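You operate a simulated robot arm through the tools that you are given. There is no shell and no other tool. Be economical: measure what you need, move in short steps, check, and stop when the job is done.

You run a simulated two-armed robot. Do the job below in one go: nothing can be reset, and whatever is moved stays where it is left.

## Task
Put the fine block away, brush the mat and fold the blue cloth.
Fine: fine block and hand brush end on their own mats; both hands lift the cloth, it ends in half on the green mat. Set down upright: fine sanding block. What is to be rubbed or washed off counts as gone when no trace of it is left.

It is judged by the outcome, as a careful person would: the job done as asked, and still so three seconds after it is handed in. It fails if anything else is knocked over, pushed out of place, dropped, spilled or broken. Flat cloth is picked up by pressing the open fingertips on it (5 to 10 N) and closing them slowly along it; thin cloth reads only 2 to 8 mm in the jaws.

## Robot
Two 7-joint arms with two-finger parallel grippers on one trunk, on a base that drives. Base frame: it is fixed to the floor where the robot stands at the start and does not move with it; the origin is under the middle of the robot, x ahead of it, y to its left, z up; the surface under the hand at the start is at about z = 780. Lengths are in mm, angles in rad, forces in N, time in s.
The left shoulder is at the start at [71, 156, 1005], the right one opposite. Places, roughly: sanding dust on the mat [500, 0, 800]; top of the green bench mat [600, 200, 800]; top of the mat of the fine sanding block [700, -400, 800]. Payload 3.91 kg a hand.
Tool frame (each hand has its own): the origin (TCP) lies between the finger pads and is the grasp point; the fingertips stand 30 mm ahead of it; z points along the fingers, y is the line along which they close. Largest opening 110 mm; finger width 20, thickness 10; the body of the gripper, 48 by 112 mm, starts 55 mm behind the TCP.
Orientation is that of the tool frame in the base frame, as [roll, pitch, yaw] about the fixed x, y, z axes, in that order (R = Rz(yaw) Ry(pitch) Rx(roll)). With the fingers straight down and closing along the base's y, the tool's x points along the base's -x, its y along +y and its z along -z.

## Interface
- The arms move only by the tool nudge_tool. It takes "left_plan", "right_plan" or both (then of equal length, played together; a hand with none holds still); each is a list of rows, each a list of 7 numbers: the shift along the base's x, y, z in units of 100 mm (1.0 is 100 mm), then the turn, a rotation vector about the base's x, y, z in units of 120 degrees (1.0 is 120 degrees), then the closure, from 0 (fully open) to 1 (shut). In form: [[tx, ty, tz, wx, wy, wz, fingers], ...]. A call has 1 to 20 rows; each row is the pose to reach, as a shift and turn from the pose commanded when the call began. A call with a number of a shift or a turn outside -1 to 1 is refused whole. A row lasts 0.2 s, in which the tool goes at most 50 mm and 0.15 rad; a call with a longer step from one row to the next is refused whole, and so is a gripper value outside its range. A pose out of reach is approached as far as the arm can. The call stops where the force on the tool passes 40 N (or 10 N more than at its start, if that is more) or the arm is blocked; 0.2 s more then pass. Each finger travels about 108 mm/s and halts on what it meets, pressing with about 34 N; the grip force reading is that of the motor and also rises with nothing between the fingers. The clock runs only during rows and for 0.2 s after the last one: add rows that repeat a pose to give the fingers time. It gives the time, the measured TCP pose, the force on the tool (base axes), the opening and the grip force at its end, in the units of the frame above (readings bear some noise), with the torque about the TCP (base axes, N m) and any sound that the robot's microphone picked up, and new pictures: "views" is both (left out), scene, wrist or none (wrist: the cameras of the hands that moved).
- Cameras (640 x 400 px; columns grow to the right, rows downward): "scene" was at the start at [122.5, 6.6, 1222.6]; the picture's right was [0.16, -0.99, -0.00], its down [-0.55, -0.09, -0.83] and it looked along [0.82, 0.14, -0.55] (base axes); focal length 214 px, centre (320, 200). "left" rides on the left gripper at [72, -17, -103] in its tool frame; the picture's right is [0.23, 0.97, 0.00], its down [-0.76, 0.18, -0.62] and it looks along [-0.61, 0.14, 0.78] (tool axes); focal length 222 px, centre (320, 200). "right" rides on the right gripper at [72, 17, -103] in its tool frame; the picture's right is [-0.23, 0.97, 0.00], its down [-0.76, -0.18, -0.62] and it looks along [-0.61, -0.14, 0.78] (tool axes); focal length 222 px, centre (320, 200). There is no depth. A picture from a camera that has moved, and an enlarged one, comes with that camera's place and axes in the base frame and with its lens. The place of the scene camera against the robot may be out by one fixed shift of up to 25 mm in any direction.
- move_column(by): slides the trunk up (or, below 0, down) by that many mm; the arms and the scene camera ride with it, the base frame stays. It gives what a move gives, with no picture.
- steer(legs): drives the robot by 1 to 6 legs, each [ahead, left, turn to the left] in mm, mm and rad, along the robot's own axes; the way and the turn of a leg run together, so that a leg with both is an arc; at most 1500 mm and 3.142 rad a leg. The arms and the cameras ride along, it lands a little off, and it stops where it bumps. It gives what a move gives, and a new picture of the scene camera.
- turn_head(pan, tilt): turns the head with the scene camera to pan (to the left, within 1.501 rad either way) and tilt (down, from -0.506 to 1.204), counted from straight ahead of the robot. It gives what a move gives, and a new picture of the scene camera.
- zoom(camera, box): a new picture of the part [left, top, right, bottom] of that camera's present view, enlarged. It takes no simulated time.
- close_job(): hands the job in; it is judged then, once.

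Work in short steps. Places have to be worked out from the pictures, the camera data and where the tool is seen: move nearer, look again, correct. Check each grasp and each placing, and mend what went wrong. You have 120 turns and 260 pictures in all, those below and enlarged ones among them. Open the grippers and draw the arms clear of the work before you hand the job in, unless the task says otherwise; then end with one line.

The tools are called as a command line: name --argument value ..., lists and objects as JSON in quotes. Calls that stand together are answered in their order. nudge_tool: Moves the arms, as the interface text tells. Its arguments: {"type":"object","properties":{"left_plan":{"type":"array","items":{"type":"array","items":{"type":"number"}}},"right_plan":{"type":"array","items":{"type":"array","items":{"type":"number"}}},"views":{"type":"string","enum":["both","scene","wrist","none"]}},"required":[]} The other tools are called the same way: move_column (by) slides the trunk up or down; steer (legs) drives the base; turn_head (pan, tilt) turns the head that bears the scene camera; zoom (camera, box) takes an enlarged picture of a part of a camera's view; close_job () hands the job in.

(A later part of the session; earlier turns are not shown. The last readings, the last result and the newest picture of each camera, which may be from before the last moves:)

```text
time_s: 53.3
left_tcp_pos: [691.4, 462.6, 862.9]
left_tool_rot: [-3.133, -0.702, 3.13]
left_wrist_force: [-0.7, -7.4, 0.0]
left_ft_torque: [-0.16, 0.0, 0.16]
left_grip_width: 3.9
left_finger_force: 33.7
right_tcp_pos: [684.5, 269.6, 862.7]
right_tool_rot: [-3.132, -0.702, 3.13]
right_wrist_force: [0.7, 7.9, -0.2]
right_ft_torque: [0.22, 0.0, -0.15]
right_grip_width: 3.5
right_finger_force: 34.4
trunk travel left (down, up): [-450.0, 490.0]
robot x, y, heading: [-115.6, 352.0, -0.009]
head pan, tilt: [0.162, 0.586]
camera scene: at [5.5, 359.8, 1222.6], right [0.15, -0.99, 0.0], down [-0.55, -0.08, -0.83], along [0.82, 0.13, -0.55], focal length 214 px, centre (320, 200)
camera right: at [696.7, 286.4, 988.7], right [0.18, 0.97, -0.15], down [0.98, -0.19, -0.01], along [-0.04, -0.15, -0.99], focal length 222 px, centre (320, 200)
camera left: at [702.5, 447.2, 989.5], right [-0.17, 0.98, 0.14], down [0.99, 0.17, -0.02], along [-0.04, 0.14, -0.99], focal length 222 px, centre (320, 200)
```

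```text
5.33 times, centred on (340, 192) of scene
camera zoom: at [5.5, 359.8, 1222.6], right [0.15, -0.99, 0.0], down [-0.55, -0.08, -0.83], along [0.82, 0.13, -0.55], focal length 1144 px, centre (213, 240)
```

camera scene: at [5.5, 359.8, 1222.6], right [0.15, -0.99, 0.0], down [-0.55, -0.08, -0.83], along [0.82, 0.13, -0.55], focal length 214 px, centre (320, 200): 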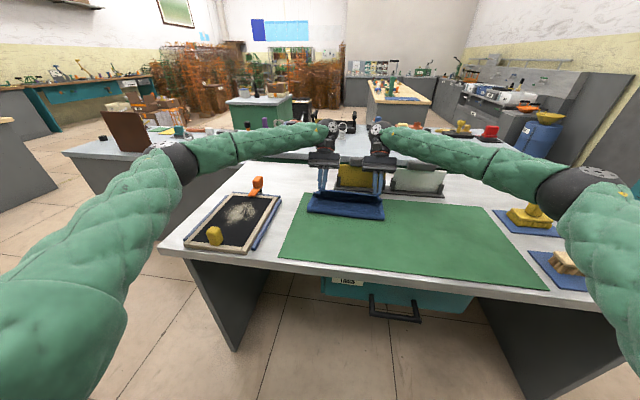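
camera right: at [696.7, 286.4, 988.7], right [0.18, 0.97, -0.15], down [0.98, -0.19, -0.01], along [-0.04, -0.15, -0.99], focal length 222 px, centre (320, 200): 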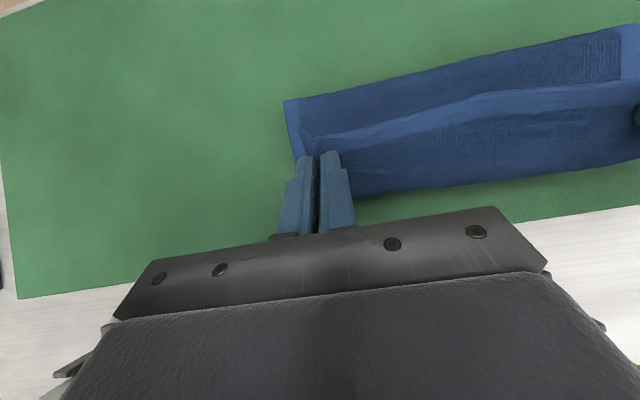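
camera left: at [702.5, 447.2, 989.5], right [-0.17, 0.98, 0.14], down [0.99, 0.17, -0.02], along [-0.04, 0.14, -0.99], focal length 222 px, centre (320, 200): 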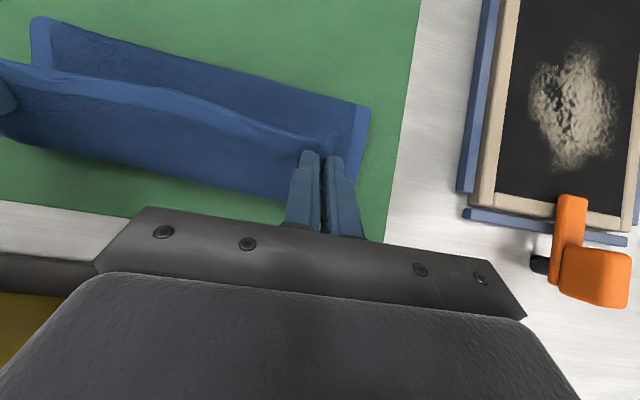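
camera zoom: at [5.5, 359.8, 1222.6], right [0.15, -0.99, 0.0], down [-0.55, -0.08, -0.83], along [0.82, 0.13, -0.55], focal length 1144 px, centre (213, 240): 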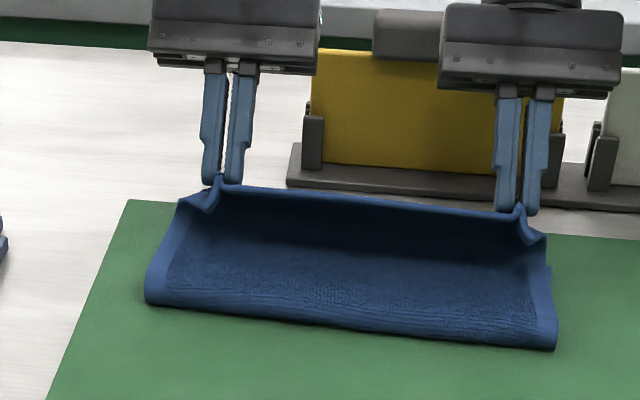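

The tilt worked: the hem now stands up with its edge free. I open the fingers to let the flap fall, then rise straight up.

nudge_tool --right_plan '[[0, 0, 0, 0, 0, 0, 0.9], [0, 0, 0, 0, 0, 0, 0.75], [0, 0, 0, 0, 0, 0, 0.68], [0, 0, 0, 0, 0, 0, 0.68], [0, 0, 0.1, 0, 0, 0, 0.68], [0, 0, 0.3, 0, 0, 0, 0.68], [0, 0, 0.6, 0, 0, 0, 0.68], [0, 0, 0.9, 0, 0, 0, 0.68]]' --left_plan '[[0, 0, 0, 0, 0, 0, 0.9], [0, 0, 0, 0, 0, 0, 0.75], [0, 0, 0, 0, 0, 0, 0.68], [0, 0, 0, 0, 0, 0, 0.68], [0, 0, 0.1, 0, 0, 0, 0.68], [0, 0, 0.3, 0, 0, 0, 0.68], [0, 0, 0.6, 0, 0, 0, 0.68], [0, 0, 0.9, 0, 0, 0, 0.68]]' --views "both"

zoom --camera "scene" --box '[280, 165, 400, 240]'

```text
time_s: 55.1
left_tcp_pos: [691.1, 461.1, 954.1]
left_tool_rot: [-3.133, -0.696, 3.131]
left_wrist_force: [-0.2, 0.6, 0.2]
left_ft_torque: [-0.02, 0.01, 0.01]
left_grip_width: 35.1
left_finger_force: 0.0
right_tcp_pos: [682.3, 267.9, 956.1]
right_tool_rot: [-3.135, -0.7, 3.131]
right_wrist_force: [-0.9, -0.3, -0.9]
right_ft_torque: [0.02, 0.02, 0.0]
right_grip_width: 34.9
right_finger_force: 0.0
trunk travel left (down, up): [-450.0, 490.0]
robot x, y, heading: [-119.7, 353.0, -0.012]
head pan, tilt: [0.162, 0.586]
camera scene: at [3.8, 359.6, 1222.7], right [0.15, -0.99, 0.0], down [-0.55, -0.08, -0.83], along [0.82, 0.13, -0.55], focal length 214 px, centre (320, 200)
camera right: at [694.7, 284.3, 1082.6], right [0.18, 0.97, -0.15], down [0.98, -0.19, -0.01], along [-0.04, -0.15, -0.99], focal length 222 px, centre (320, 200)
camera left: at [701.5, 446.5, 1081.4], right [-0.17, 0.98, 0.14], down [0.99, 0.17, -0.01], along [-0.04, 0.14, -0.99], focal length 222 px, centre (320, 200)
```

scene: 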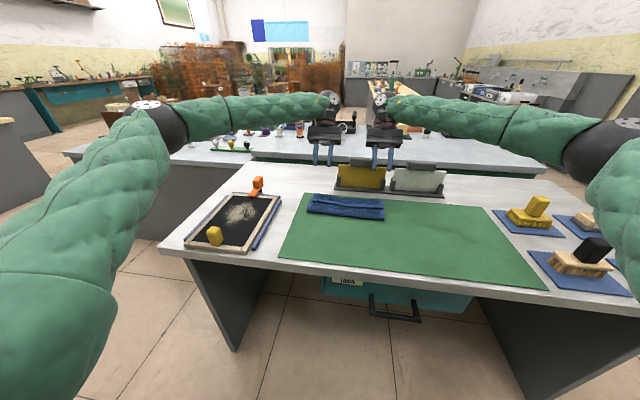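
right: 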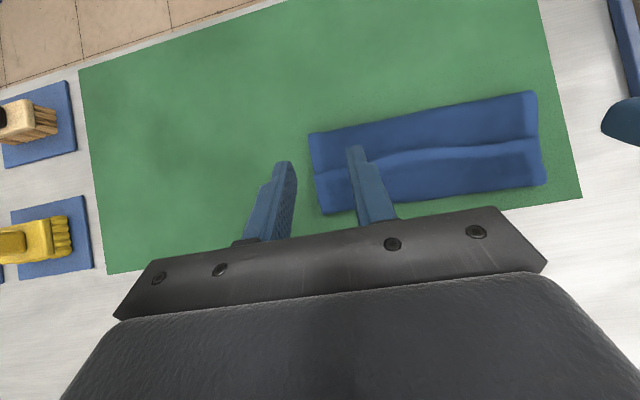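
left: 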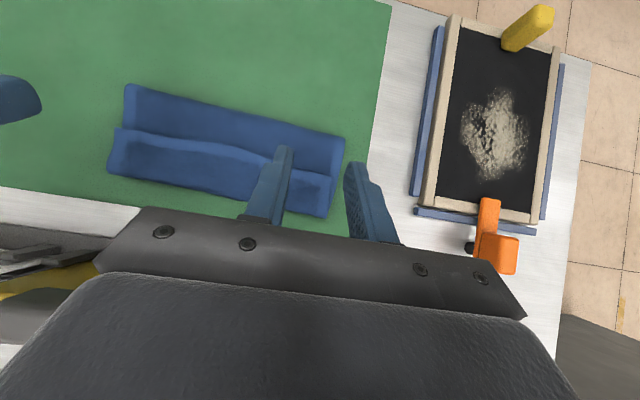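

```text
5.33 times, centred on (340, 202) of scene
camera zoom: at [3.8, 359.6, 1222.7], right [0.15, -0.99, 0.0], down [-0.55, -0.08, -0.83], along [0.82, 0.13, -0.55], focal length 1144 px, centre (213, 187)
```

zoom: 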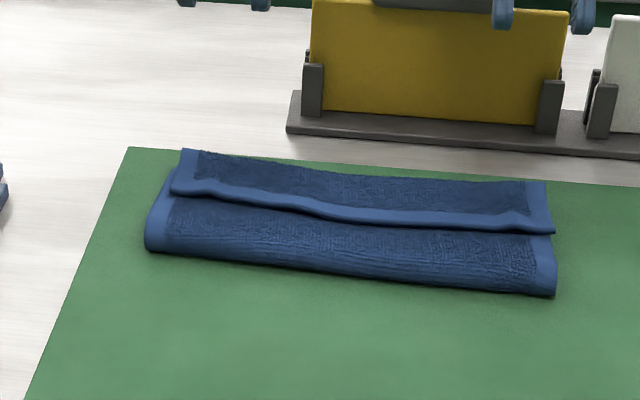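

The flap fell back: the hem strip (55 mm) lies turned back towards the robot, with its edge at x≈646–658. I'll take the hem again, unfold and draw the cloth nearer, clear of the card holders, then refold with a larger tilt. First I set the hands upright over the hem.

nudge_tool --right_plan '[[-0.04, 0.02, 0, 0, -0.06, 0, 0.68], [-0.08, 0.03, 0, 0, -0.12, 0, 0.68], [-0.12, 0.04, 0, 0, -0.18, 0, 0.68], [-0.16, 0.05, 0, 0, -0.24, 0, 0.68], [-0.2, 0.06, -0.1, 0, -0.3, 0, 0.68], [-0.24, 0.07, -0.3, 0, -0.334, 0, 0.68], [-0.24, 0.07, -0.6, 0, -0.334, 0, 0.68], [-0.24, 0.07, -0.95, 0, -0.334, 0, 0.68]]' --left_plan '[[-0.04, 0.02, 0, 0, -0.06, 0, 0.68], [-0.08, 0.04, 0, 0, -0.12, 0, 0.68], [-0.12, 0.06, 0, 0, -0.18, 0, 0.68], [-0.16, 0.07, 0, 0, -0.24, 0, 0.68], [-0.19, 0.09, -0.1, 0, -0.3, 0, 0.68], [-0.22, 0.11, -0.3, 0, -0.334, 0, 0.68], [-0.22, 0.11, -0.6, 0, -0.334, 0, 0.68], [-0.22, 0.11, -0.95, 0, -0.334, 0, 0.68]]' --views "both"

zoom --camera "scene" --box '[280, 165, 400, 240]'

```text
time_s: 56.9
left_tcp_pos: [668.5, 473.6, 857.6]
left_tool_rot: [3.14, 0.001, 3.134]
left_wrist_force: [0.8, 0.2, -0.6]
left_ft_torque: [0.01, 0.04, -0.01]
left_grip_width: 34.9
left_finger_force: 0.0
right_tcp_pos: [661.9, 276.4, 857.8]
right_tool_rot: [3.14, 0.0, 3.131]
right_wrist_force: [0.6, 0.4, 0.1]
right_ft_torque: [0.03, 0.02, 0.0]
right_grip_width: 35.1
right_finger_force: 0.1
trunk travel left (down, up): [-450.0, 490.0]
robot x, y, heading: [-117.9, 351.4, -0.009]
head pan, tilt: [0.162, 0.586]
camera scene: at [6.0, 360.0, 1222.7], right [0.15, -0.99, 0.0], down [-0.55, -0.08, -0.83], along [0.82, 0.13, -0.55], focal length 214 px, centre (320, 200)
camera right: at [589.9, 293.3, 962.1], right [0.24, 0.97, 0.0], down [0.76, -0.18, 0.62], along [0.61, -0.15, -0.78], focal length 222 px, centre (320, 200)
camera left: at [596.1, 458.0, 961.0], right [-0.22, 0.98, 0.0], down [0.76, 0.17, 0.62], along [0.61, 0.14, -0.78], focal length 222 px, centre (320, 200)
```

scene: 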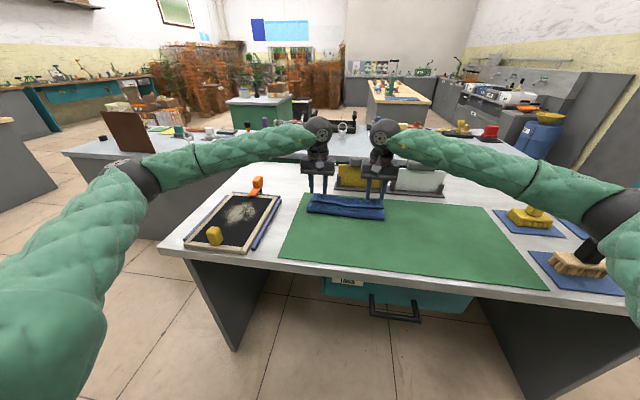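
right: 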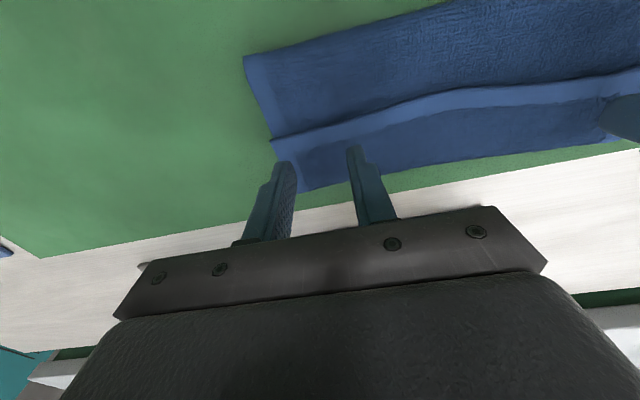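
left: 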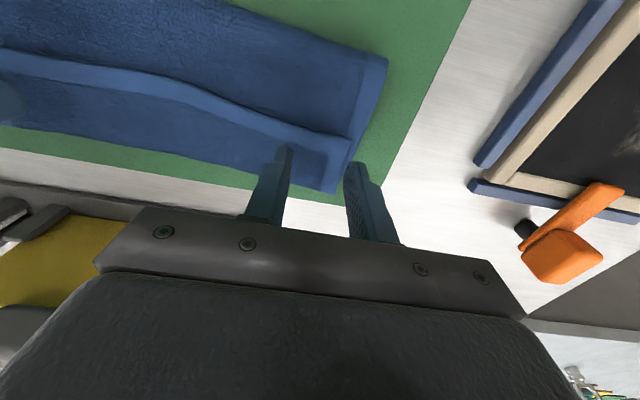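

```text
5.33 times, centred on (340, 202) of scene
camera zoom: at [6.0, 360.0, 1222.7], right [0.15, -0.99, 0.0], down [-0.55, -0.08, -0.83], along [0.82, 0.13, -0.55], focal length 1144 px, centre (213, 187)
```

zoom: 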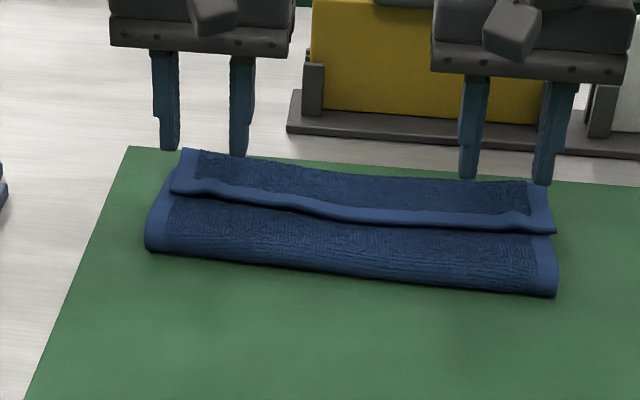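

Hem corners are at (654, 238) and (663, 500). I adjust the hands to sit just inside that edge and descend near to the cloth.

nudge_tool --right_plan '[[0.03, -0.02, -0.1, 0, 0, 0, 0.68], [0.05, -0.03, -0.2, 0, 0, 0, 0.68], [0.05, -0.03, -0.25, 0, 0, 0, 0.68], [0.05, -0.03, -0.27, 0, 0, 0, 0.68], [0.05, -0.03, -0.29, 0, 0, 0, 0.68]]' --left_plan '[[0.03, -0.04, -0.1, 0, 0, 0, 0.68], [0.07, -0.08, -0.2, 0, 0, 0, 0.68], [0.07, -0.08, -0.25, 0, 0, 0, 0.68], [0.07, -0.08, -0.27, 0, 0, 0, 0.68], [0.07, -0.08, -0.29, 0, 0, 0, 0.68]]' --views "none"

```text
time_s: 58.1
left_tcp_pos: [676.7, 466.0, 828.7]
left_tool_rot: [-3.141, -0.001, 3.133]
left_wrist_force: [0.1, 0.2, 0.5]
left_ft_torque: [-0.04, -0.05, 0.01]
left_grip_width: 35.1
left_finger_force: 0.0
right_tcp_pos: [666.2, 273.0, 829.6]
right_tool_rot: [3.141, 0.0, 3.13]
right_wrist_force: [-0.8, 0.9, 0.6]
right_ft_torque: [-0.01, 0.0, -0.01]
right_grip_width: 34.9
right_finger_force: 0.0
trunk travel left (down, up): [-450.0, 490.0]
robot x, y, heading: [-118.4, 355.3, -0.008]
head pan, tilt: [0.162, 0.586]
```

No contact yet; I lower 4 mm more in small steps.

nudge_tool --right_plan '[[0, 0, -0.02, 0, 0, 0, 0.68], [0, 0, -0.03, 0, 0, 0, 0.68], [0, 0, -0.04, 0, 0, 0, 0.68], [0, 0, -0.04, 0, 0, 0, 0.68]]' --left_plan '[[0, 0, -0.02, 0, 0, 0, 0.68], [0, 0, -0.03, 0, 0, 0, 0.68], [0, 0, -0.04, 0, 0, 0, 0.68], [0, 0, -0.04, 0, 0, 0, 0.68]]' --views "none"

```text
time_s: 59.1
left_tcp_pos: [675.4, 466.1, 824.3]
left_tool_rot: [-3.141, 0.002, 3.134]
left_wrist_force: [-0.1, -0.1, 2.9]
left_ft_torque: [-0.02, -0.04, 0.02]
left_grip_width: 35.2
left_finger_force: 0.1
right_tcp_pos: [665.8, 273.1, 825.8]
right_tool_rot: [-3.141, 0.0, 3.131]
right_wrist_force: [-0.3, 0.0, 2.3]
right_ft_torque: [-0.01, -0.02, -0.01]
right_grip_width: 35.2
right_finger_force: 0.0
trunk travel left (down, up): [-450.0, 490.0]
robot x, y, heading: [-116.4, 354.1, -0.008]
head pan, tilt: [0.162, 0.586]
```

Light contact is made. I press 2 mm more and close slowly.

nudge_tool --right_plan '[[0, 0, -0.02, 0, 0, 0, 0.68], [0, 0, -0.02, 0, 0, 0, 0.71], [0, 0, -0.02, 0, 0, 0, 0.74], [0, 0, -0.02, 0, 0, 0, 0.77], [0, 0, -0.02, 0, 0, 0, 0.8], [0, 0, -0.02, 0, 0, 0, 0.83], [0, 0, -0.02, 0, 0, 0, 0.86], [0, 0, -0.02, 0, 0, 0, 0.89], [0, 0, -0.02, 0, 0, 0, 0.92], [0, 0, -0.02, 0, 0, 0, 0.95], [0, 0, -0.02, 0, 0, 0, 0.98], [0, 0, -0.02, 0, 0, 0, 1], [0, 0, -0.02, 0, 0, 0, 1]]' --left_plan '[[0, 0, -0.02, 0, 0, 0, 0.68], [0, 0, -0.02, 0, 0, 0, 0.71], [0, 0, -0.02, 0, 0, 0, 0.74], [0, 0, -0.02, 0, 0, 0, 0.77], [0, 0, -0.02, 0, 0, 0, 0.8], [0, 0, -0.02, 0, 0, 0, 0.83], [0, 0, -0.02, 0, 0, 0, 0.86], [0, 0, -0.02, 0, 0, 0, 0.89], [0, 0, -0.02, 0, 0, 0, 0.92], [0, 0, -0.02, 0, 0, 0, 0.95], [0, 0, -0.02, 0, 0, 0, 0.98], [0, 0, -0.02, 0, 0, 0, 1], [0, 0, -0.02, 0, 0, 0, 1]]' --views "wrist"

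zoom --camera "scene" --box '[280, 165, 400, 240]'

```text
time_s: 61.9
left_tcp_pos: [675.2, 465.1, 823.3]
left_tool_rot: [-3.141, 0.0, 3.132]
left_wrist_force: [0.0, -7.9, 6.1]
left_ft_torque: [-0.22, 0.02, 0.08]
left_grip_width: 3.7
left_finger_force: 33.7
right_tcp_pos: [666.3, 273.5, 824.0]
right_tool_rot: [-3.141, 0.001, 3.133]
right_wrist_force: [0.3, 8.2, 5.5]
right_ft_torque: [0.28, 0.01, 0.03]
right_grip_width: 3.7
right_finger_force: 33.8
trunk travel left (down, up): [-450.0, 490.0]
robot x, y, heading: [-119.1, 356.5, -0.009]
head pan, tilt: [0.162, 0.586]
camera right: at [594.0, 289.6, 927.8], right [0.24, 0.97, 0.0], down [0.76, -0.19, 0.62], along [0.61, -0.15, -0.78], focal length 222 px, centre (320, 200)
camera left: at [602.9, 450.3, 927.5], right [-0.22, 0.98, 0.0], down [0.76, 0.17, 0.62], along [0.61, 0.14, -0.78], focal length 222 px, centre (320, 200)
```

right: 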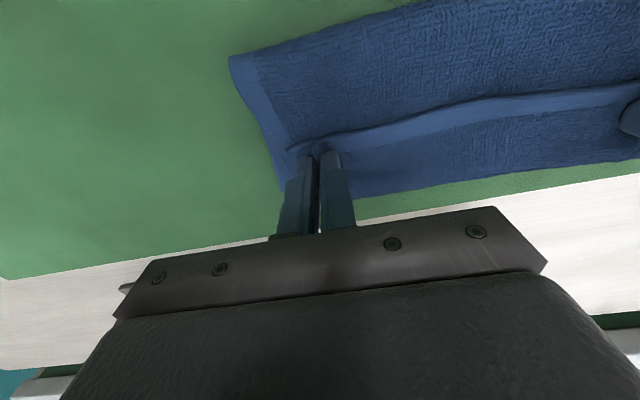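
left: 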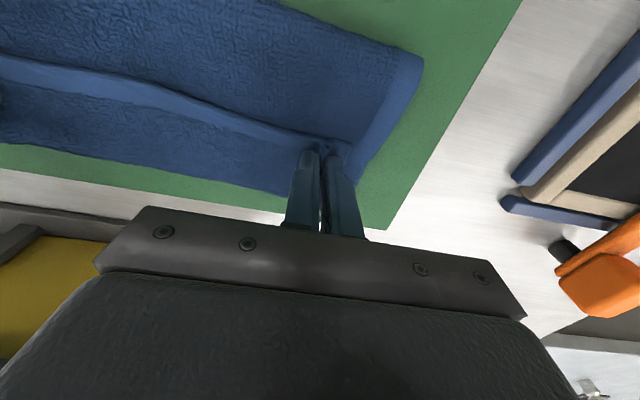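

```text
5.33 times, centred on (340, 202) of scene
camera zoom: at [4.5, 359.8, 1222.7], right [0.15, -0.99, 0.0], down [-0.55, -0.08, -0.83], along [0.82, 0.13, -0.55], focal length 1144 px, centre (213, 187)
```

zoom: 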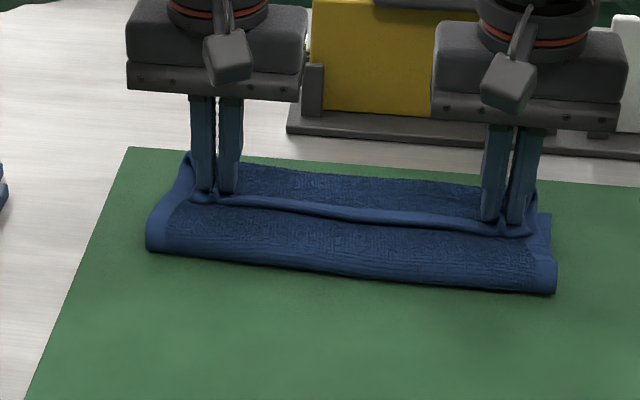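

Both jaws read 3.7 mm, so only the hem layer is held. I lift and carry it back towards the robot to unfold.

nudge_tool --right_plan '[[0, 0, 0.2, 0, 0, 0, 1], [-0.05, 0, 0.45, 0, 0, 0, 1], [-0.15, 0, 0.7, 0, 0, 0, 1], [-0.3, 0, 0.9, 0, 0, 0, 1], [-0.5, 0, 1, 0, 0, 0, 1], [-0.75, 0, 1, 0, 0, 0, 1], [-1, 0, 1, 0, 0, 0, 1]]' --left_plan '[[0, 0, 0.2, 0, 0, 0, 1], [-0.05, 0, 0.45, 0, 0, 0, 1], [-0.15, 0, 0.7, 0, 0, 0, 1], [-0.3, 0, 0.9, 0, 0, 0, 1], [-0.5, 0, 1, 0, 0, 0, 1], [-0.75, 0, 1, 0, 0, 0, 1], [-1, 0, 1, 0, 0, 0, 1]]' --views "scene"

zoom --camera "scene" --box '[260, 150, 420, 250]'

```text
time_s: 63.5
left_tcp_pos: [576.1, 465.8, 921.4]
left_tool_rot: [-3.139, 0.0, 3.132]
left_wrist_force: [-1.3, -7.6, 0.5]
left_ft_torque: [-0.18, -0.03, -0.01]
left_grip_width: 3.8
left_finger_force: 34.0
right_tcp_pos: [564.8, 271.9, 923.0]
right_tool_rot: [-3.14, -0.001, 3.131]
right_wrist_force: [0.2, 7.1, 0.8]
right_ft_torque: [0.22, -0.01, 0.03]
right_grip_width: 3.8
right_finger_force: 33.8
trunk travel left (down, up): [-450.0, 490.0]
robot x, y, heading: [-119.5, 352.9, -0.015]
head pan, tilt: [0.162, 0.586]
camera scene: at [4.8, 359.9, 1222.8], right [0.15, -0.99, 0.0], down [-0.55, -0.08, -0.83], along [0.82, 0.13, -0.55], focal length 214 px, centre (320, 200)
```

scene: 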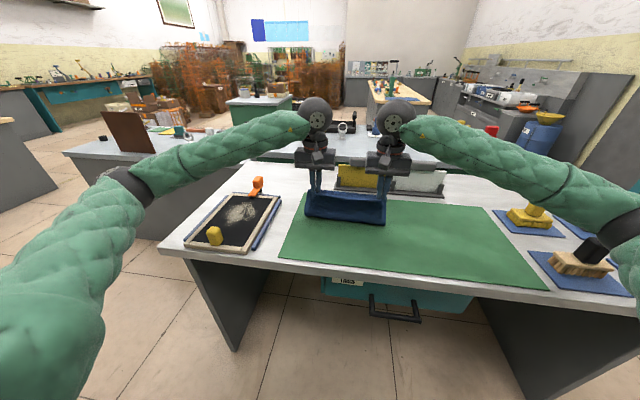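

```text
4.00 times, centred on (340, 200) of scene
camera zoom: at [4.8, 359.9, 1222.8], right [0.15, -0.99, 0.0], down [-0.55, -0.08, -0.83], along [0.82, 0.13, -0.55], focal length 858 px, centre (240, 200)
```

zoom: 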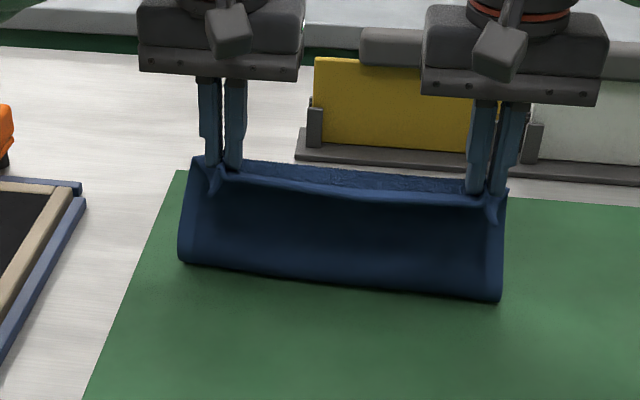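

The fold opens properly. I continue back and down.

nudge_tool --right_plan '[[-0.25, 0, -0.03, 0, 0, 0, 1], [-0.5, 0, -0.1, 0, 0, 0, 1], [-0.75, 0, -0.25, 0, 0, 0, 1], [-0.95, 0, -0.45, 0, 0, 0, 1], [-1, 0, -0.65, 0, 0, 0, 1]]' --left_plan '[[-0.25, 0, -0.03, 0, 0, 0, 1], [-0.5, 0, -0.1, 0, 0, 0, 1], [-0.75, 0, -0.25, 0, 0, 0, 1], [-0.95, 0, -0.45, 0, 0, 0, 1], [-1, 0, -0.65, 0, 0, 0, 1]]' --views "none"

steer --legs '[[-150, 0, 0]]'

zoom --camera "scene" --box '[260, 130, 420, 230]'

zoom --camera "right" --box '[0, 0, 640, 400]'

```text
time_s: 64.7
left_tcp_pos: [475.9, 465.1, 856.9]
left_tool_rot: [-3.141, -0.001, 3.13]
left_wrist_force: [-1.3, -4.5, 0.3]
left_ft_torque: [-0.16, 0.03, 0.05]
left_grip_width: 3.7
left_finger_force: 34.0
right_tcp_pos: [464.7, 274.0, 858.2]
right_tool_rot: [3.14, 0.0, 3.132]
right_wrist_force: [0.6, 5.2, 0.4]
right_ft_torque: [0.19, 0.01, 0.04]
right_grip_width: 3.8
right_finger_force: 33.4
trunk travel left (down, up): [-450.0, 490.0]
robot x, y, heading: [-115.9, 356.9, -0.01]
head pan, tilt: [0.162, 0.586]
```

```text
time_s: 66.0
left_tcp_pos: [320.7, 466.2, 857.6]
left_tool_rot: [3.14, 0.003, 3.133]
left_wrist_force: [-1.4, -4.9, 0.6]
left_ft_torque: [-0.15, 0.02, 0.06]
left_grip_width: 3.8
left_finger_force: 33.8
right_tcp_pos: [308.0, 275.2, 859.9]
right_tool_rot: [3.141, 0.001, 3.132]
right_wrist_force: [-0.1, 5.0, -0.2]
right_ft_torque: [0.14, 0.0, 0.04]
right_grip_width: 3.5
right_finger_force: 33.9
trunk travel left (down, up): [-450.0, 490.0]
robot x, y, heading: [-270.9, 355.5, -0.014]
head pan, tilt: [0.162, 0.586]
camera scene: at [-151.7, 361.5, 1222.9], right [0.15, -0.99, 0.0], down [-0.55, -0.09, -0.83], along [0.82, 0.13, -0.55], focal length 214 px, centre (320, 200)
```

scene: 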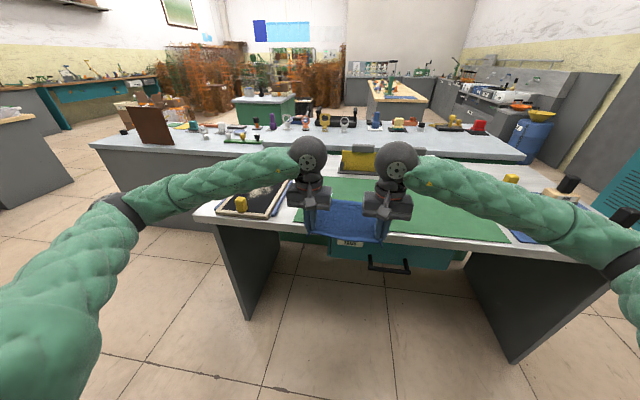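

```text
4.00 times, centred on (340, 180) of scene
camera zoom: at [-151.7, 361.5, 1222.9], right [0.15, -0.99, 0.0], down [-0.55, -0.09, -0.83], along [0.82, 0.13, -0.55], focal length 858 px, centre (240, 280)
```

zoom: 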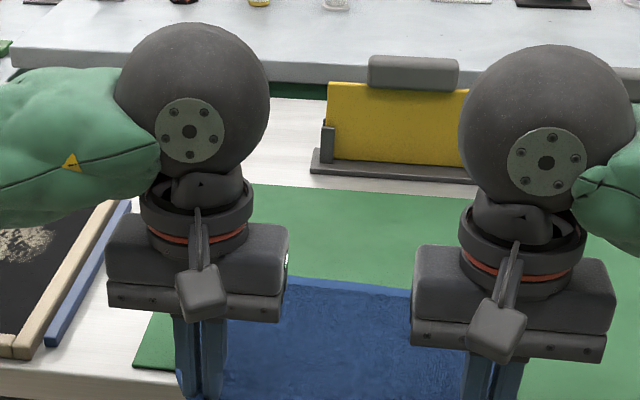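

```text
1.00 times, centred on (320, 200) of right (not enlarged: the box is as wide or as high as the picture)
camera zoom: at [236.3, 291.5, 963.1], right [0.24, 0.97, 0.0], down [0.76, -0.18, 0.62], along [0.61, -0.15, -0.78], focal length 222 px, centre (320, 200)
```

zoom: 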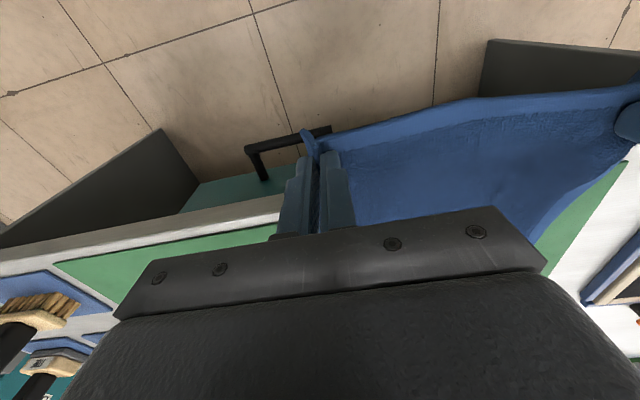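

The cloth is now flat with its far edge near x≈540, clear of the holders, and the hem is still held. I start the fold again, this time tilting the hands as the hem rises.

nudge_tool --right_plan '[[0.05, 0, 0.15, 0, 0, 0, 1], [0.15, 0, 0.28, 0, 0.03, 0, 1], [0.27, 0, 0.4, 0, 0.06, 0, 1], [0.4, 0, 0.51, 0, 0.09, 0, 1], [0.53, 0, 0.58, 0, 0.12, 0, 1], [0.67, 0, 0.64, 0, 0.15, 0, 1], [0.8, 0, 0.68, 0, 0.18, 0, 1], [0.9, 0, 0.7, 0, 0.21, 0, 1], [0.96, 0, 0.7, 0, 0.24, 0, 1]]' --left_plan '[[0.05, 0, 0.15, 0, 0, 0, 1], [0.15, 0, 0.28, 0, 0.03, 0, 1], [0.27, 0, 0.4, 0, 0.06, 0, 1], [0.4, 0, 0.51, 0, 0.09, 0, 1], [0.53, 0, 0.58, 0, 0.12, 0, 1], [0.67, 0, 0.64, 0, 0.15, 0, 1], [0.8, 0, 0.68, 0, 0.18, 0, 1], [0.9, 0, 0.7, 0, 0.21, 0, 1], [0.96, 0, 0.7, 0, 0.24, 0, 1]]' --views "both"

```text
time_s: 68.0
left_tcp_pos: [416.0, 466.7, 926.9]
left_tool_rot: [-3.136, -0.505, 3.133]
left_wrist_force: [0.2, -4.8, 0.0]
left_ft_torque: [-0.08, -0.01, 0.12]
left_grip_width: 3.7
left_finger_force: 34.2
right_tcp_pos: [405.4, 276.0, 927.8]
right_tool_rot: [-3.137, -0.506, 3.132]
right_wrist_force: [0.6, 6.8, -0.8]
right_ft_torque: [0.17, -0.02, -0.06]
right_grip_width: 3.3
right_finger_force: 34.1
trunk travel left (down, up): [-450.0, 490.0]
robot x, y, heading: [-269.6, 355.7, -0.008]
head pan, tilt: [0.162, 0.586]
camera scene: at [-149.9, 361.5, 1222.5], right [0.15, -0.99, 0.0], down [-0.55, -0.09, -0.83], along [0.82, 0.13, -0.55], focal length 214 px, centre (320, 200)
camera right: at [392.0, 291.6, 1053.1], right [0.21, 0.97, -0.11], down [0.97, -0.18, 0.18], along [0.15, -0.15, -0.98], focal length 222 px, centre (320, 200)
camera left: at [403.6, 451.6, 1053.5], right [-0.19, 0.98, 0.11], down [0.97, 0.17, 0.18], along [0.15, 0.14, -0.98], focal length 222 px, centre (320, 200)
```

scene: 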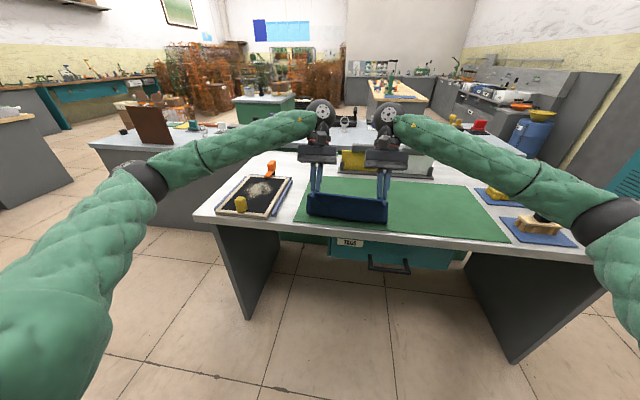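
right: 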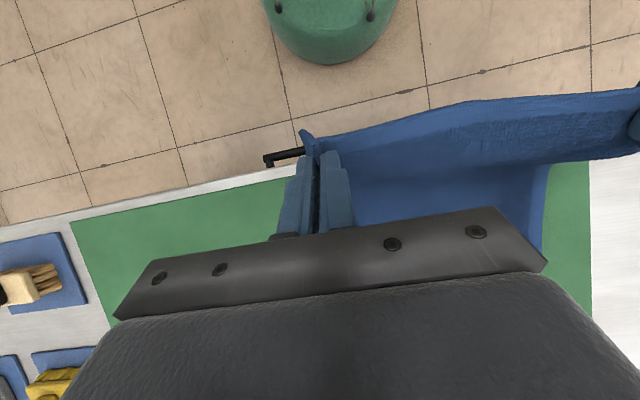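
left: 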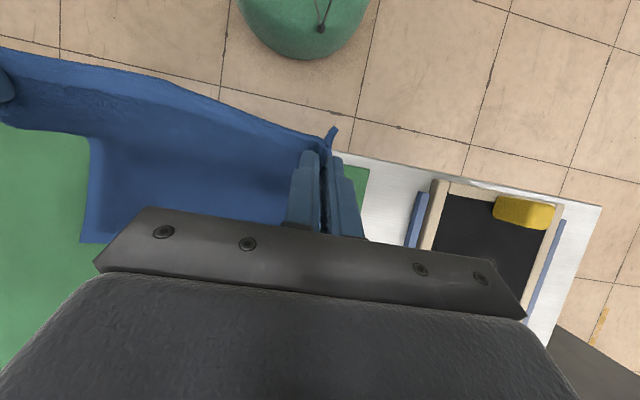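

The tilt follows fine, and the far edge is confirmed at x≈538–545. I continue over the top with more tilt.

nudge_tool --right_plan '[[0.12, -0.02, 0.0, 0, 0.036, 0, 1], [0.25, -0.04, 0.0, 0, 0.072, 0, 1], [0.37, -0.06, -0.02, 0, 0.108, 0, 1], [0.5, -0.08, -0.07, 0, 0.144, 0, 1], [0.62, -0.1, -0.13, 0, 0.18, 0, 1], [0.73, -0.1, -0.2, 0, 0.216, 0, 1], [0.83, -0.1, -0.27, 0, 0.252, 0, 1], [0.92, -0.1, -0.34, 0, 0.286, 0, 1]]' --left_plan '[[0.12, -0.02, 0.0, 0, 0.036, 0, 1], [0.25, -0.04, 0.0, 0, 0.072, 0, 1], [0.37, -0.06, -0.02, 0, 0.108, 0, 1], [0.5, -0.08, -0.07, 0, 0.144, 0, 1], [0.62, -0.1, -0.13, 0, 0.18, 0, 1], [0.73, -0.1, -0.2, 0, 0.216, 0, 1], [0.83, -0.1, -0.27, 0, 0.252, 0, 1], [0.92, -0.1, -0.34, 0, 0.286, 0, 1]]' --views "both"

zoom --camera "scene" --box '[280, 140, 420, 228]'

```text
time_s: 69.8
left_tcp_pos: [508.8, 456.6, 894.1]
left_tool_rot: [-3.123, -1.102, 3.122]
left_wrist_force: [-0.5, -6.7, -0.3]
left_ft_torque: [-0.06, -0.06, 0.22]
left_grip_width: 3.5
left_finger_force: 34.4
right_tcp_pos: [496.4, 264.8, 894.6]
right_tool_rot: [-3.129, -1.101, 3.126]
right_wrist_force: [0.0, 7.6, -0.2]
right_ft_torque: [0.15, -0.01, -0.22]
right_grip_width: 3.8
right_finger_force: 34.3
trunk travel left (down, up): [-450.0, 490.0]
robot x, y, heading: [-276.0, 353.6, -0.007]
head pan, tilt: [0.162, 0.586]
camera scene: at [-151.0, 361.1, 1222.7], right [0.15, -0.99, 0.0], down [-0.55, -0.08, -0.83], along [0.82, 0.13, -0.55], focal length 214 px, centre (320, 200)
camera right: at [556.0, 279.7, 1007.3], right [0.11, 0.97, -0.21], down [0.9, -0.19, -0.4], along [-0.42, -0.14, -0.89], focal length 222 px, centre (320, 200)
camera left: at [567.3, 441.5, 1007.0], right [-0.1, 0.98, 0.19], down [0.9, 0.17, -0.4], along [-0.42, 0.13, -0.9], focal length 222 px, centre (320, 200)
```

scene: 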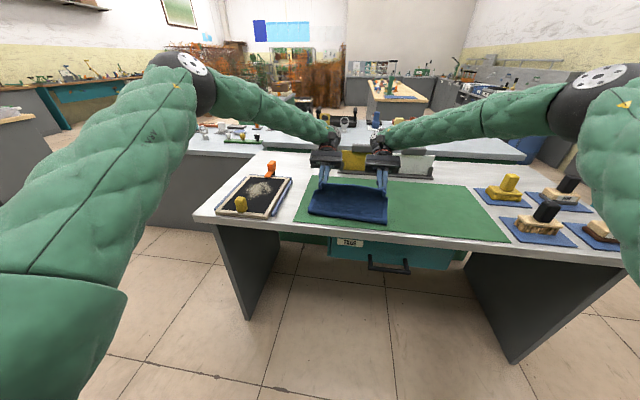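
right: 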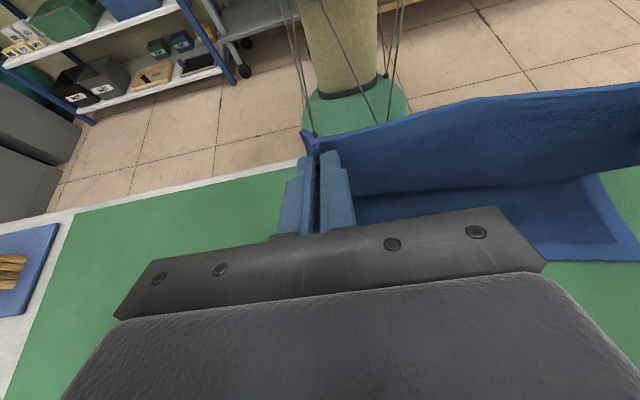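
left: 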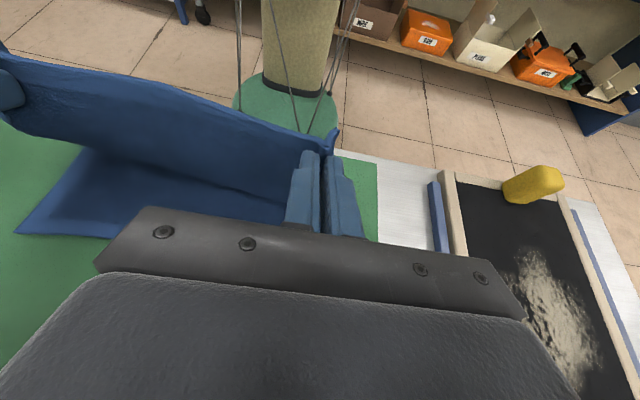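

```text
4.55 times, centred on (350, 184) of scene
camera zoom: at [-151.0, 361.1, 1222.7], right [0.15, -0.99, 0.0], down [-0.55, -0.08, -0.83], along [0.82, 0.13, -0.55], focal length 975 px, centre (184, 273)
```

zoom: 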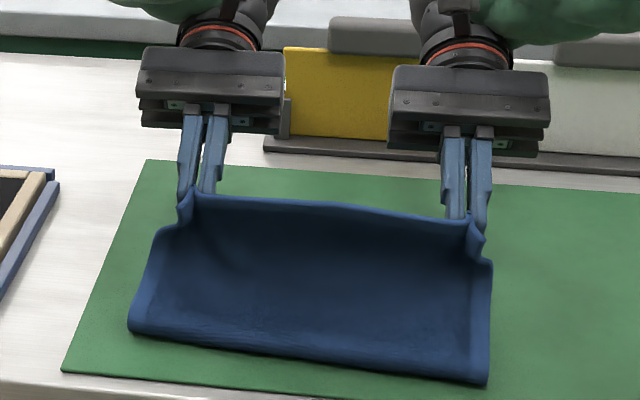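

The sheet stands nicely and the hem leads. I finish the turn to about 90° while moving forward and down a little.

nudge_tool --right_plan '[[0.05, 0, -0.05, 0, 0.04, 0, 1], [0.11, 0, -0.11, 0, 0.08, 0, 1], [0.17, 0, -0.17, 0, 0.12, 0, 1], [0.23, 0, -0.23, 0, 0.16, 0, 1], [0.28, 0, -0.28, 0, 0.2, 0, 1], [0.31, 0, -0.33, 0, 0.224, 0, 1], [0.31, 0, -0.33, 0, 0.224, 0, 1]]' --left_plan '[[0.05, 0, -0.05, 0, 0.04, 0, 1], [0.11, 0, -0.11, 0, 0.08, 0, 1], [0.17, 0, -0.17, 0, 0.12, 0, 1], [0.23, 0, -0.23, 0, 0.16, 0, 1], [0.28, 0, -0.28, 0, 0.2, 0, 1], [0.31, 0, -0.33, 0, 0.224, 0, 1], [0.31, 0, -0.33, 0, 0.224, 0, 1]]' --views "both"

zoom --camera "scene" --box '[280, 140, 420, 228]'

```text
time_s: 70.6
left_tcp_pos: [503.8, 449.7, 888.8]
left_tool_rot: [-3.105, -1.14, 3.106]
left_wrist_force: [-8.0, -32.5, -4.4]
left_ft_torque: [-0.37, -0.13, 0.93]
left_grip_width: 4.6
left_finger_force: 33.7
left hand out of reach, approached as far as the arm can: row 1, 2, 3
right_tcp_pos: [456.7, 253.1, 857.2]
right_tool_rot: [3.137, -1.271, -3.141]
right_wrist_force: [8.1, 32.2, 5.8]
right_ft_torque: [0.46, 0.05, -1.03]
right_grip_width: 4.2
right_finger_force: 33.7
right hand out of reach, approached as far as the arm can: row 1, 2, 3
trunk travel left (down, up): [-450.0, 490.0]
robot x, y, heading: [-275.5, 357.6, -0.012]
head pan, tilt: [0.162, 0.586]
stopped in row 3 (right hand): the force on the tool passed its limit at 50 N (the readings are from after the stop); the commanded pose is now the measured one
camera scene: at [-150.6, 361.2, 1222.8], right [0.15, -0.99, 0.0], down [-0.55, -0.08, -0.83], along [0.82, 0.13, -0.55], focal length 214 px, centre (320, 200)
camera right: at [534.4, 267.8, 958.1], right [0.07, 0.97, -0.22], down [0.82, -0.18, -0.54], along [-0.57, -0.14, -0.81], focal length 222 px, centre (320, 200)
camera left: at [568.1, 435.4, 999.1], right [-0.09, 0.98, 0.19], down [0.89, 0.17, -0.43], along [-0.46, 0.13, -0.88], focal length 222 px, centre (320, 200)
```

scene: 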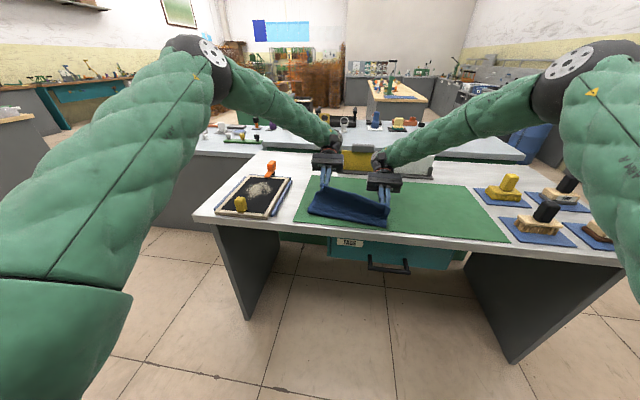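
right: 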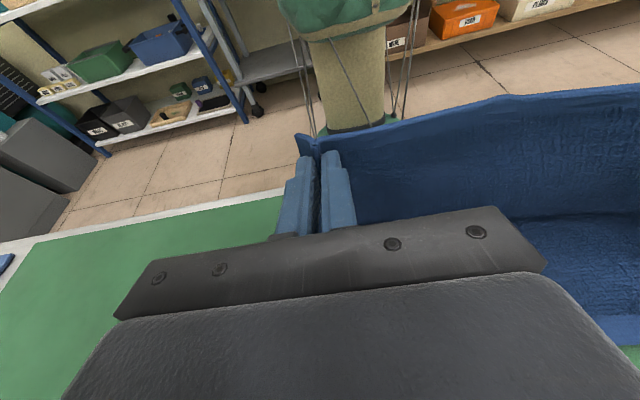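
left: 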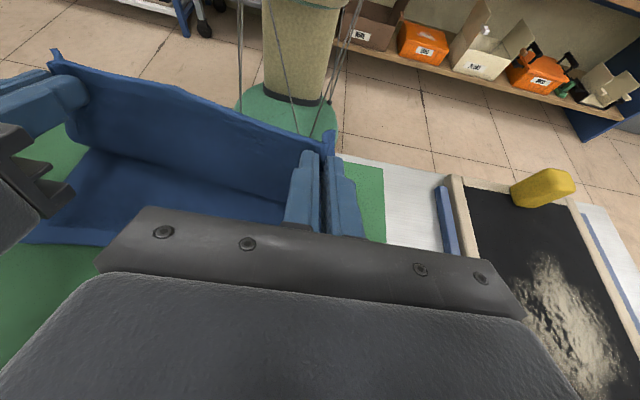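

```text
4.55 times, centred on (350, 184) of scene
camera zoom: at [-150.6, 361.2, 1222.8], right [0.15, -0.99, 0.0], down [-0.55, -0.08, -0.83], along [0.82, 0.13, -0.55], focal length 975 px, centre (184, 273)
```

zoom: 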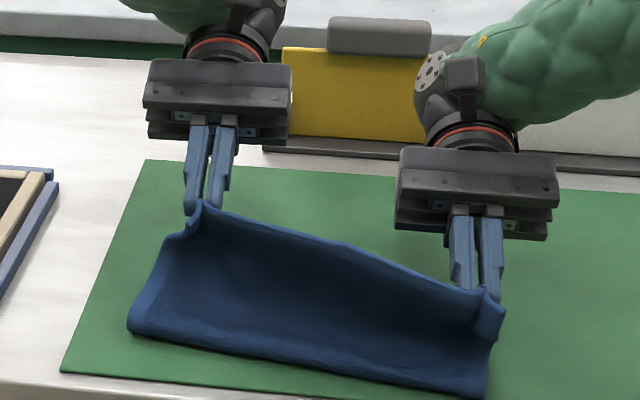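

The full 90° is out of reach from here; the cloth is still held. I bring both hands back level at the earlier pose (tilt 1.1, hem high), where the sheet is steep and leans forward.

nudge_tool --right_plan '[[0.1, 0.03, 0.1, 0, -0.02, 0, 1], [0.2, 0.06, 0.2, 0, -0.04, 0, 1], [0.3, 0.09, 0.3, 0, -0.06, 0, 1], [0.4, 0.12, 0.37, 0, -0.081, 0, 1], [0.4, 0.12, 0.37, 0, -0.081, 0, 1], [0.4, 0.12, 0.37, 0, -0.081, 0, 1]]' --left_plan '[[0.02, 0.02, 0.02, 0, -0.005, 0, 1], [0.03, 0.04, 0.03, 0, -0.01, 0, 1], [0.04, 0.06, 0.04, 0, -0.015, 0, 1], [0.05, 0.07, 0.05, 0, -0.019, 0, 1], [0.05, 0.07, 0.05, 0, -0.019, 0, 1], [0.05, 0.07, 0.05, 0, -0.019, 0, 1]]' --views "both"

zoom --camera "scene" --box '[280, 140, 420, 228]'

```text
time_s: 72.0
left_tcp_pos: [510.2, 459.9, 893.8]
left_tool_rot: [-3.117, -1.1, 3.113]
left_wrist_force: [-1.4, -12.3, -0.3]
left_ft_torque: [-0.15, 0.0, 0.38]
left_grip_width: 3.5
left_finger_force: 34.1
right_tcp_pos: [495.9, 262.9, 893.5]
right_tool_rot: [-3.138, -1.103, 3.132]
right_wrist_force: [0.3, 13.0, -0.5]
right_ft_torque: [0.23, -0.03, -0.41]
right_grip_width: 3.5
right_finger_force: 34.1
trunk travel left (down, up): [-450.0, 490.0]
robot x, y, heading: [-269.4, 357.0, -0.013]
head pan, tilt: [0.162, 0.586]
camera scene: at [-149.9, 361.2, 1222.6], right [0.15, -0.99, 0.0], down [-0.55, -0.08, -0.83], along [0.82, 0.13, -0.55], focal length 214 px, centre (320, 200)
camera right: at [556.2, 278.2, 1004.9], right [0.11, 0.97, -0.2], down [0.9, -0.18, -0.4], along [-0.43, -0.14, -0.89], focal length 222 px, centre (320, 200)
camera left: at [570.4, 444.6, 1005.6], right [-0.1, 0.98, 0.19], down [0.9, 0.17, -0.4], along [-0.42, 0.13, -0.9], focal length 222 px, centre (320, 200)
```

scene: 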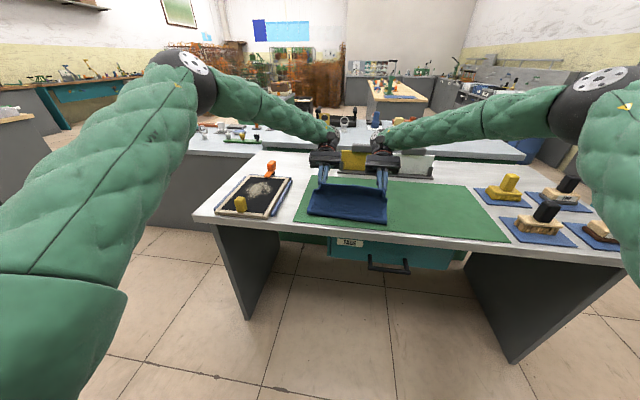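
right: 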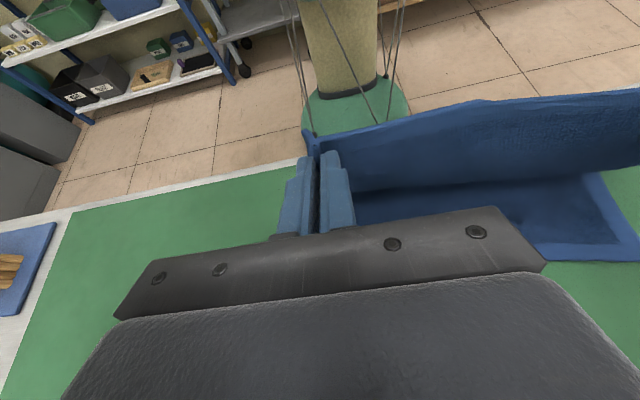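
left: 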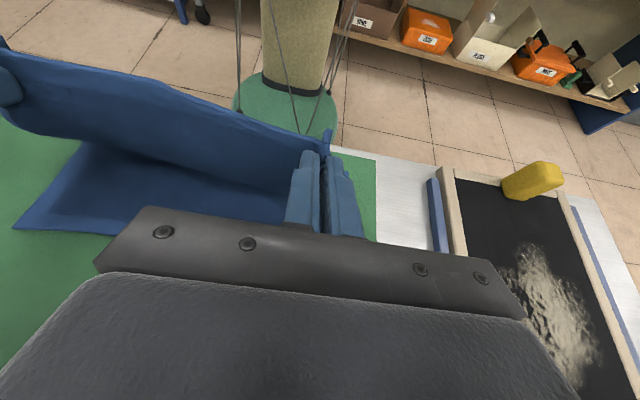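

```text
4.55 times, centred on (350, 184) of scene
camera zoom: at [-149.9, 361.2, 1222.6], right [0.15, -0.99, 0.0], down [-0.55, -0.08, -0.83], along [0.82, 0.13, -0.55], focal length 975 px, centre (184, 273)
```

zoom: 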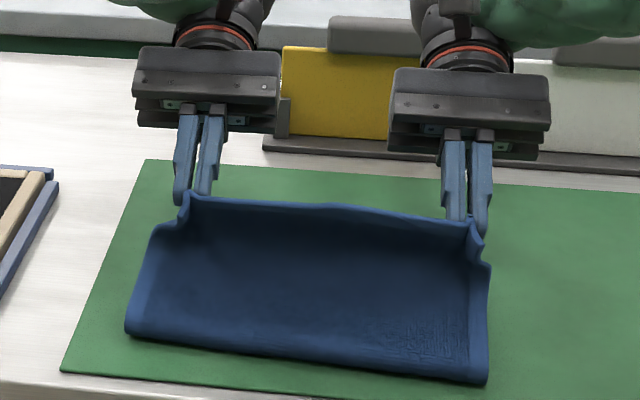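

The sheet is steep, leaning forward, with its hem aligned and its base at x≈415. I open quickly so that it falls forward, then wait.

nudge_tool --right_plan '[[0, 0, 0, 0, 0, 0, 0.8], [0, 0, 0, 0, 0, 0, 0.65], [0, 0, 0, 0, 0, 0, 0.6], [0, 0, 0, 0, 0, 0, 0.6], [0, 0, 0, 0, 0, 0, 0.6], [0, 0, 0, 0, 0, 0, 0.6]]' --left_plan '[[0, 0, 0, 0, 0, 0, 0.8], [0, 0, 0, 0, 0, 0, 0.65], [0, 0, 0, 0, 0, 0, 0.6], [0, 0, 0, 0, 0, 0, 0.6], [0, 0, 0, 0, 0, 0, 0.6], [0, 0, 0, 0, 0, 0, 0.6]]' --views "both"

zoom --camera "scene" --box '[280, 140, 420, 228]'

```text
time_s: 73.4
left_tcp_pos: [510.4, 458.9, 893.0]
left_tool_rot: [-3.117, -1.097, 3.116]
left_wrist_force: [0.7, 0.1, 0.6]
left_ft_torque: [0.02, -0.03, -0.01]
left_grip_width: 43.7
left_finger_force: 0.2
right_tcp_pos: [494.6, 263.0, 892.9]
right_tool_rot: [-3.14, -1.103, 3.134]
right_wrist_force: [0.5, 0.0, -0.2]
right_ft_torque: [0.02, 0.01, -0.03]
right_grip_width: 44.0
right_finger_force: 0.1
trunk travel left (down, up): [-450.0, 490.0]
robot x, y, heading: [-270.3, 356.1, -0.014]
head pan, tilt: [0.162, 0.586]
camera scene: at [-149.8, 361.1, 1222.6], right [0.15, -0.99, 0.0], down [-0.55, -0.08, -0.83], along [0.82, 0.13, -0.55], focal length 214 px, centre (320, 200)
camera right: at [556.2, 278.1, 1004.9], right [0.11, 0.97, -0.2], down [0.9, -0.18, -0.4], along [-0.43, -0.14, -0.89], focal length 222 px, centre (320, 200)
camera left: at [570.4, 444.3, 1005.6], right [-0.1, 0.98, 0.19], down [0.9, 0.17, -0.4], along [-0.42, 0.13, -0.9], focal length 222 px, centre (320, 200)
```

scene: 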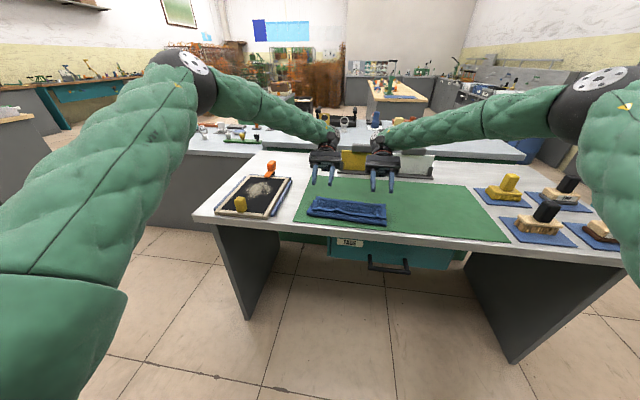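
right: 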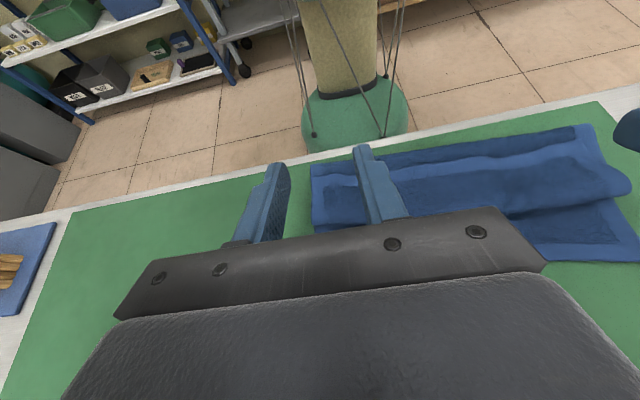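
left: 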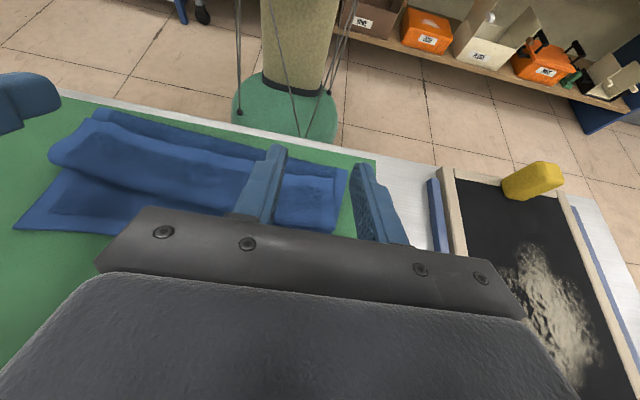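

```text
4.55 times, centred on (350, 184) of scene
camera zoom: at [-149.8, 361.1, 1222.6], right [0.15, -0.99, 0.0], down [-0.55, -0.08, -0.83], along [0.82, 0.13, -0.55], focal length 975 px, centre (184, 273)
```

zoom: 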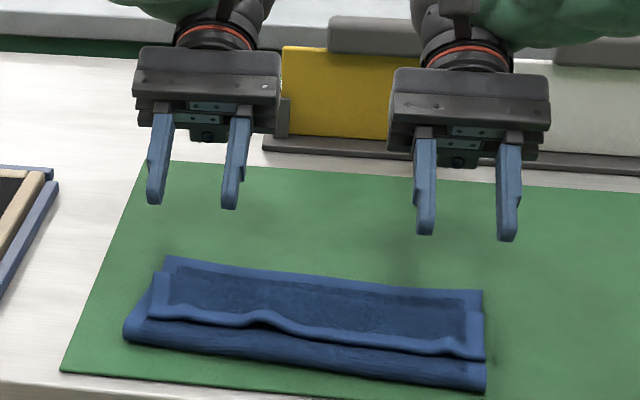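

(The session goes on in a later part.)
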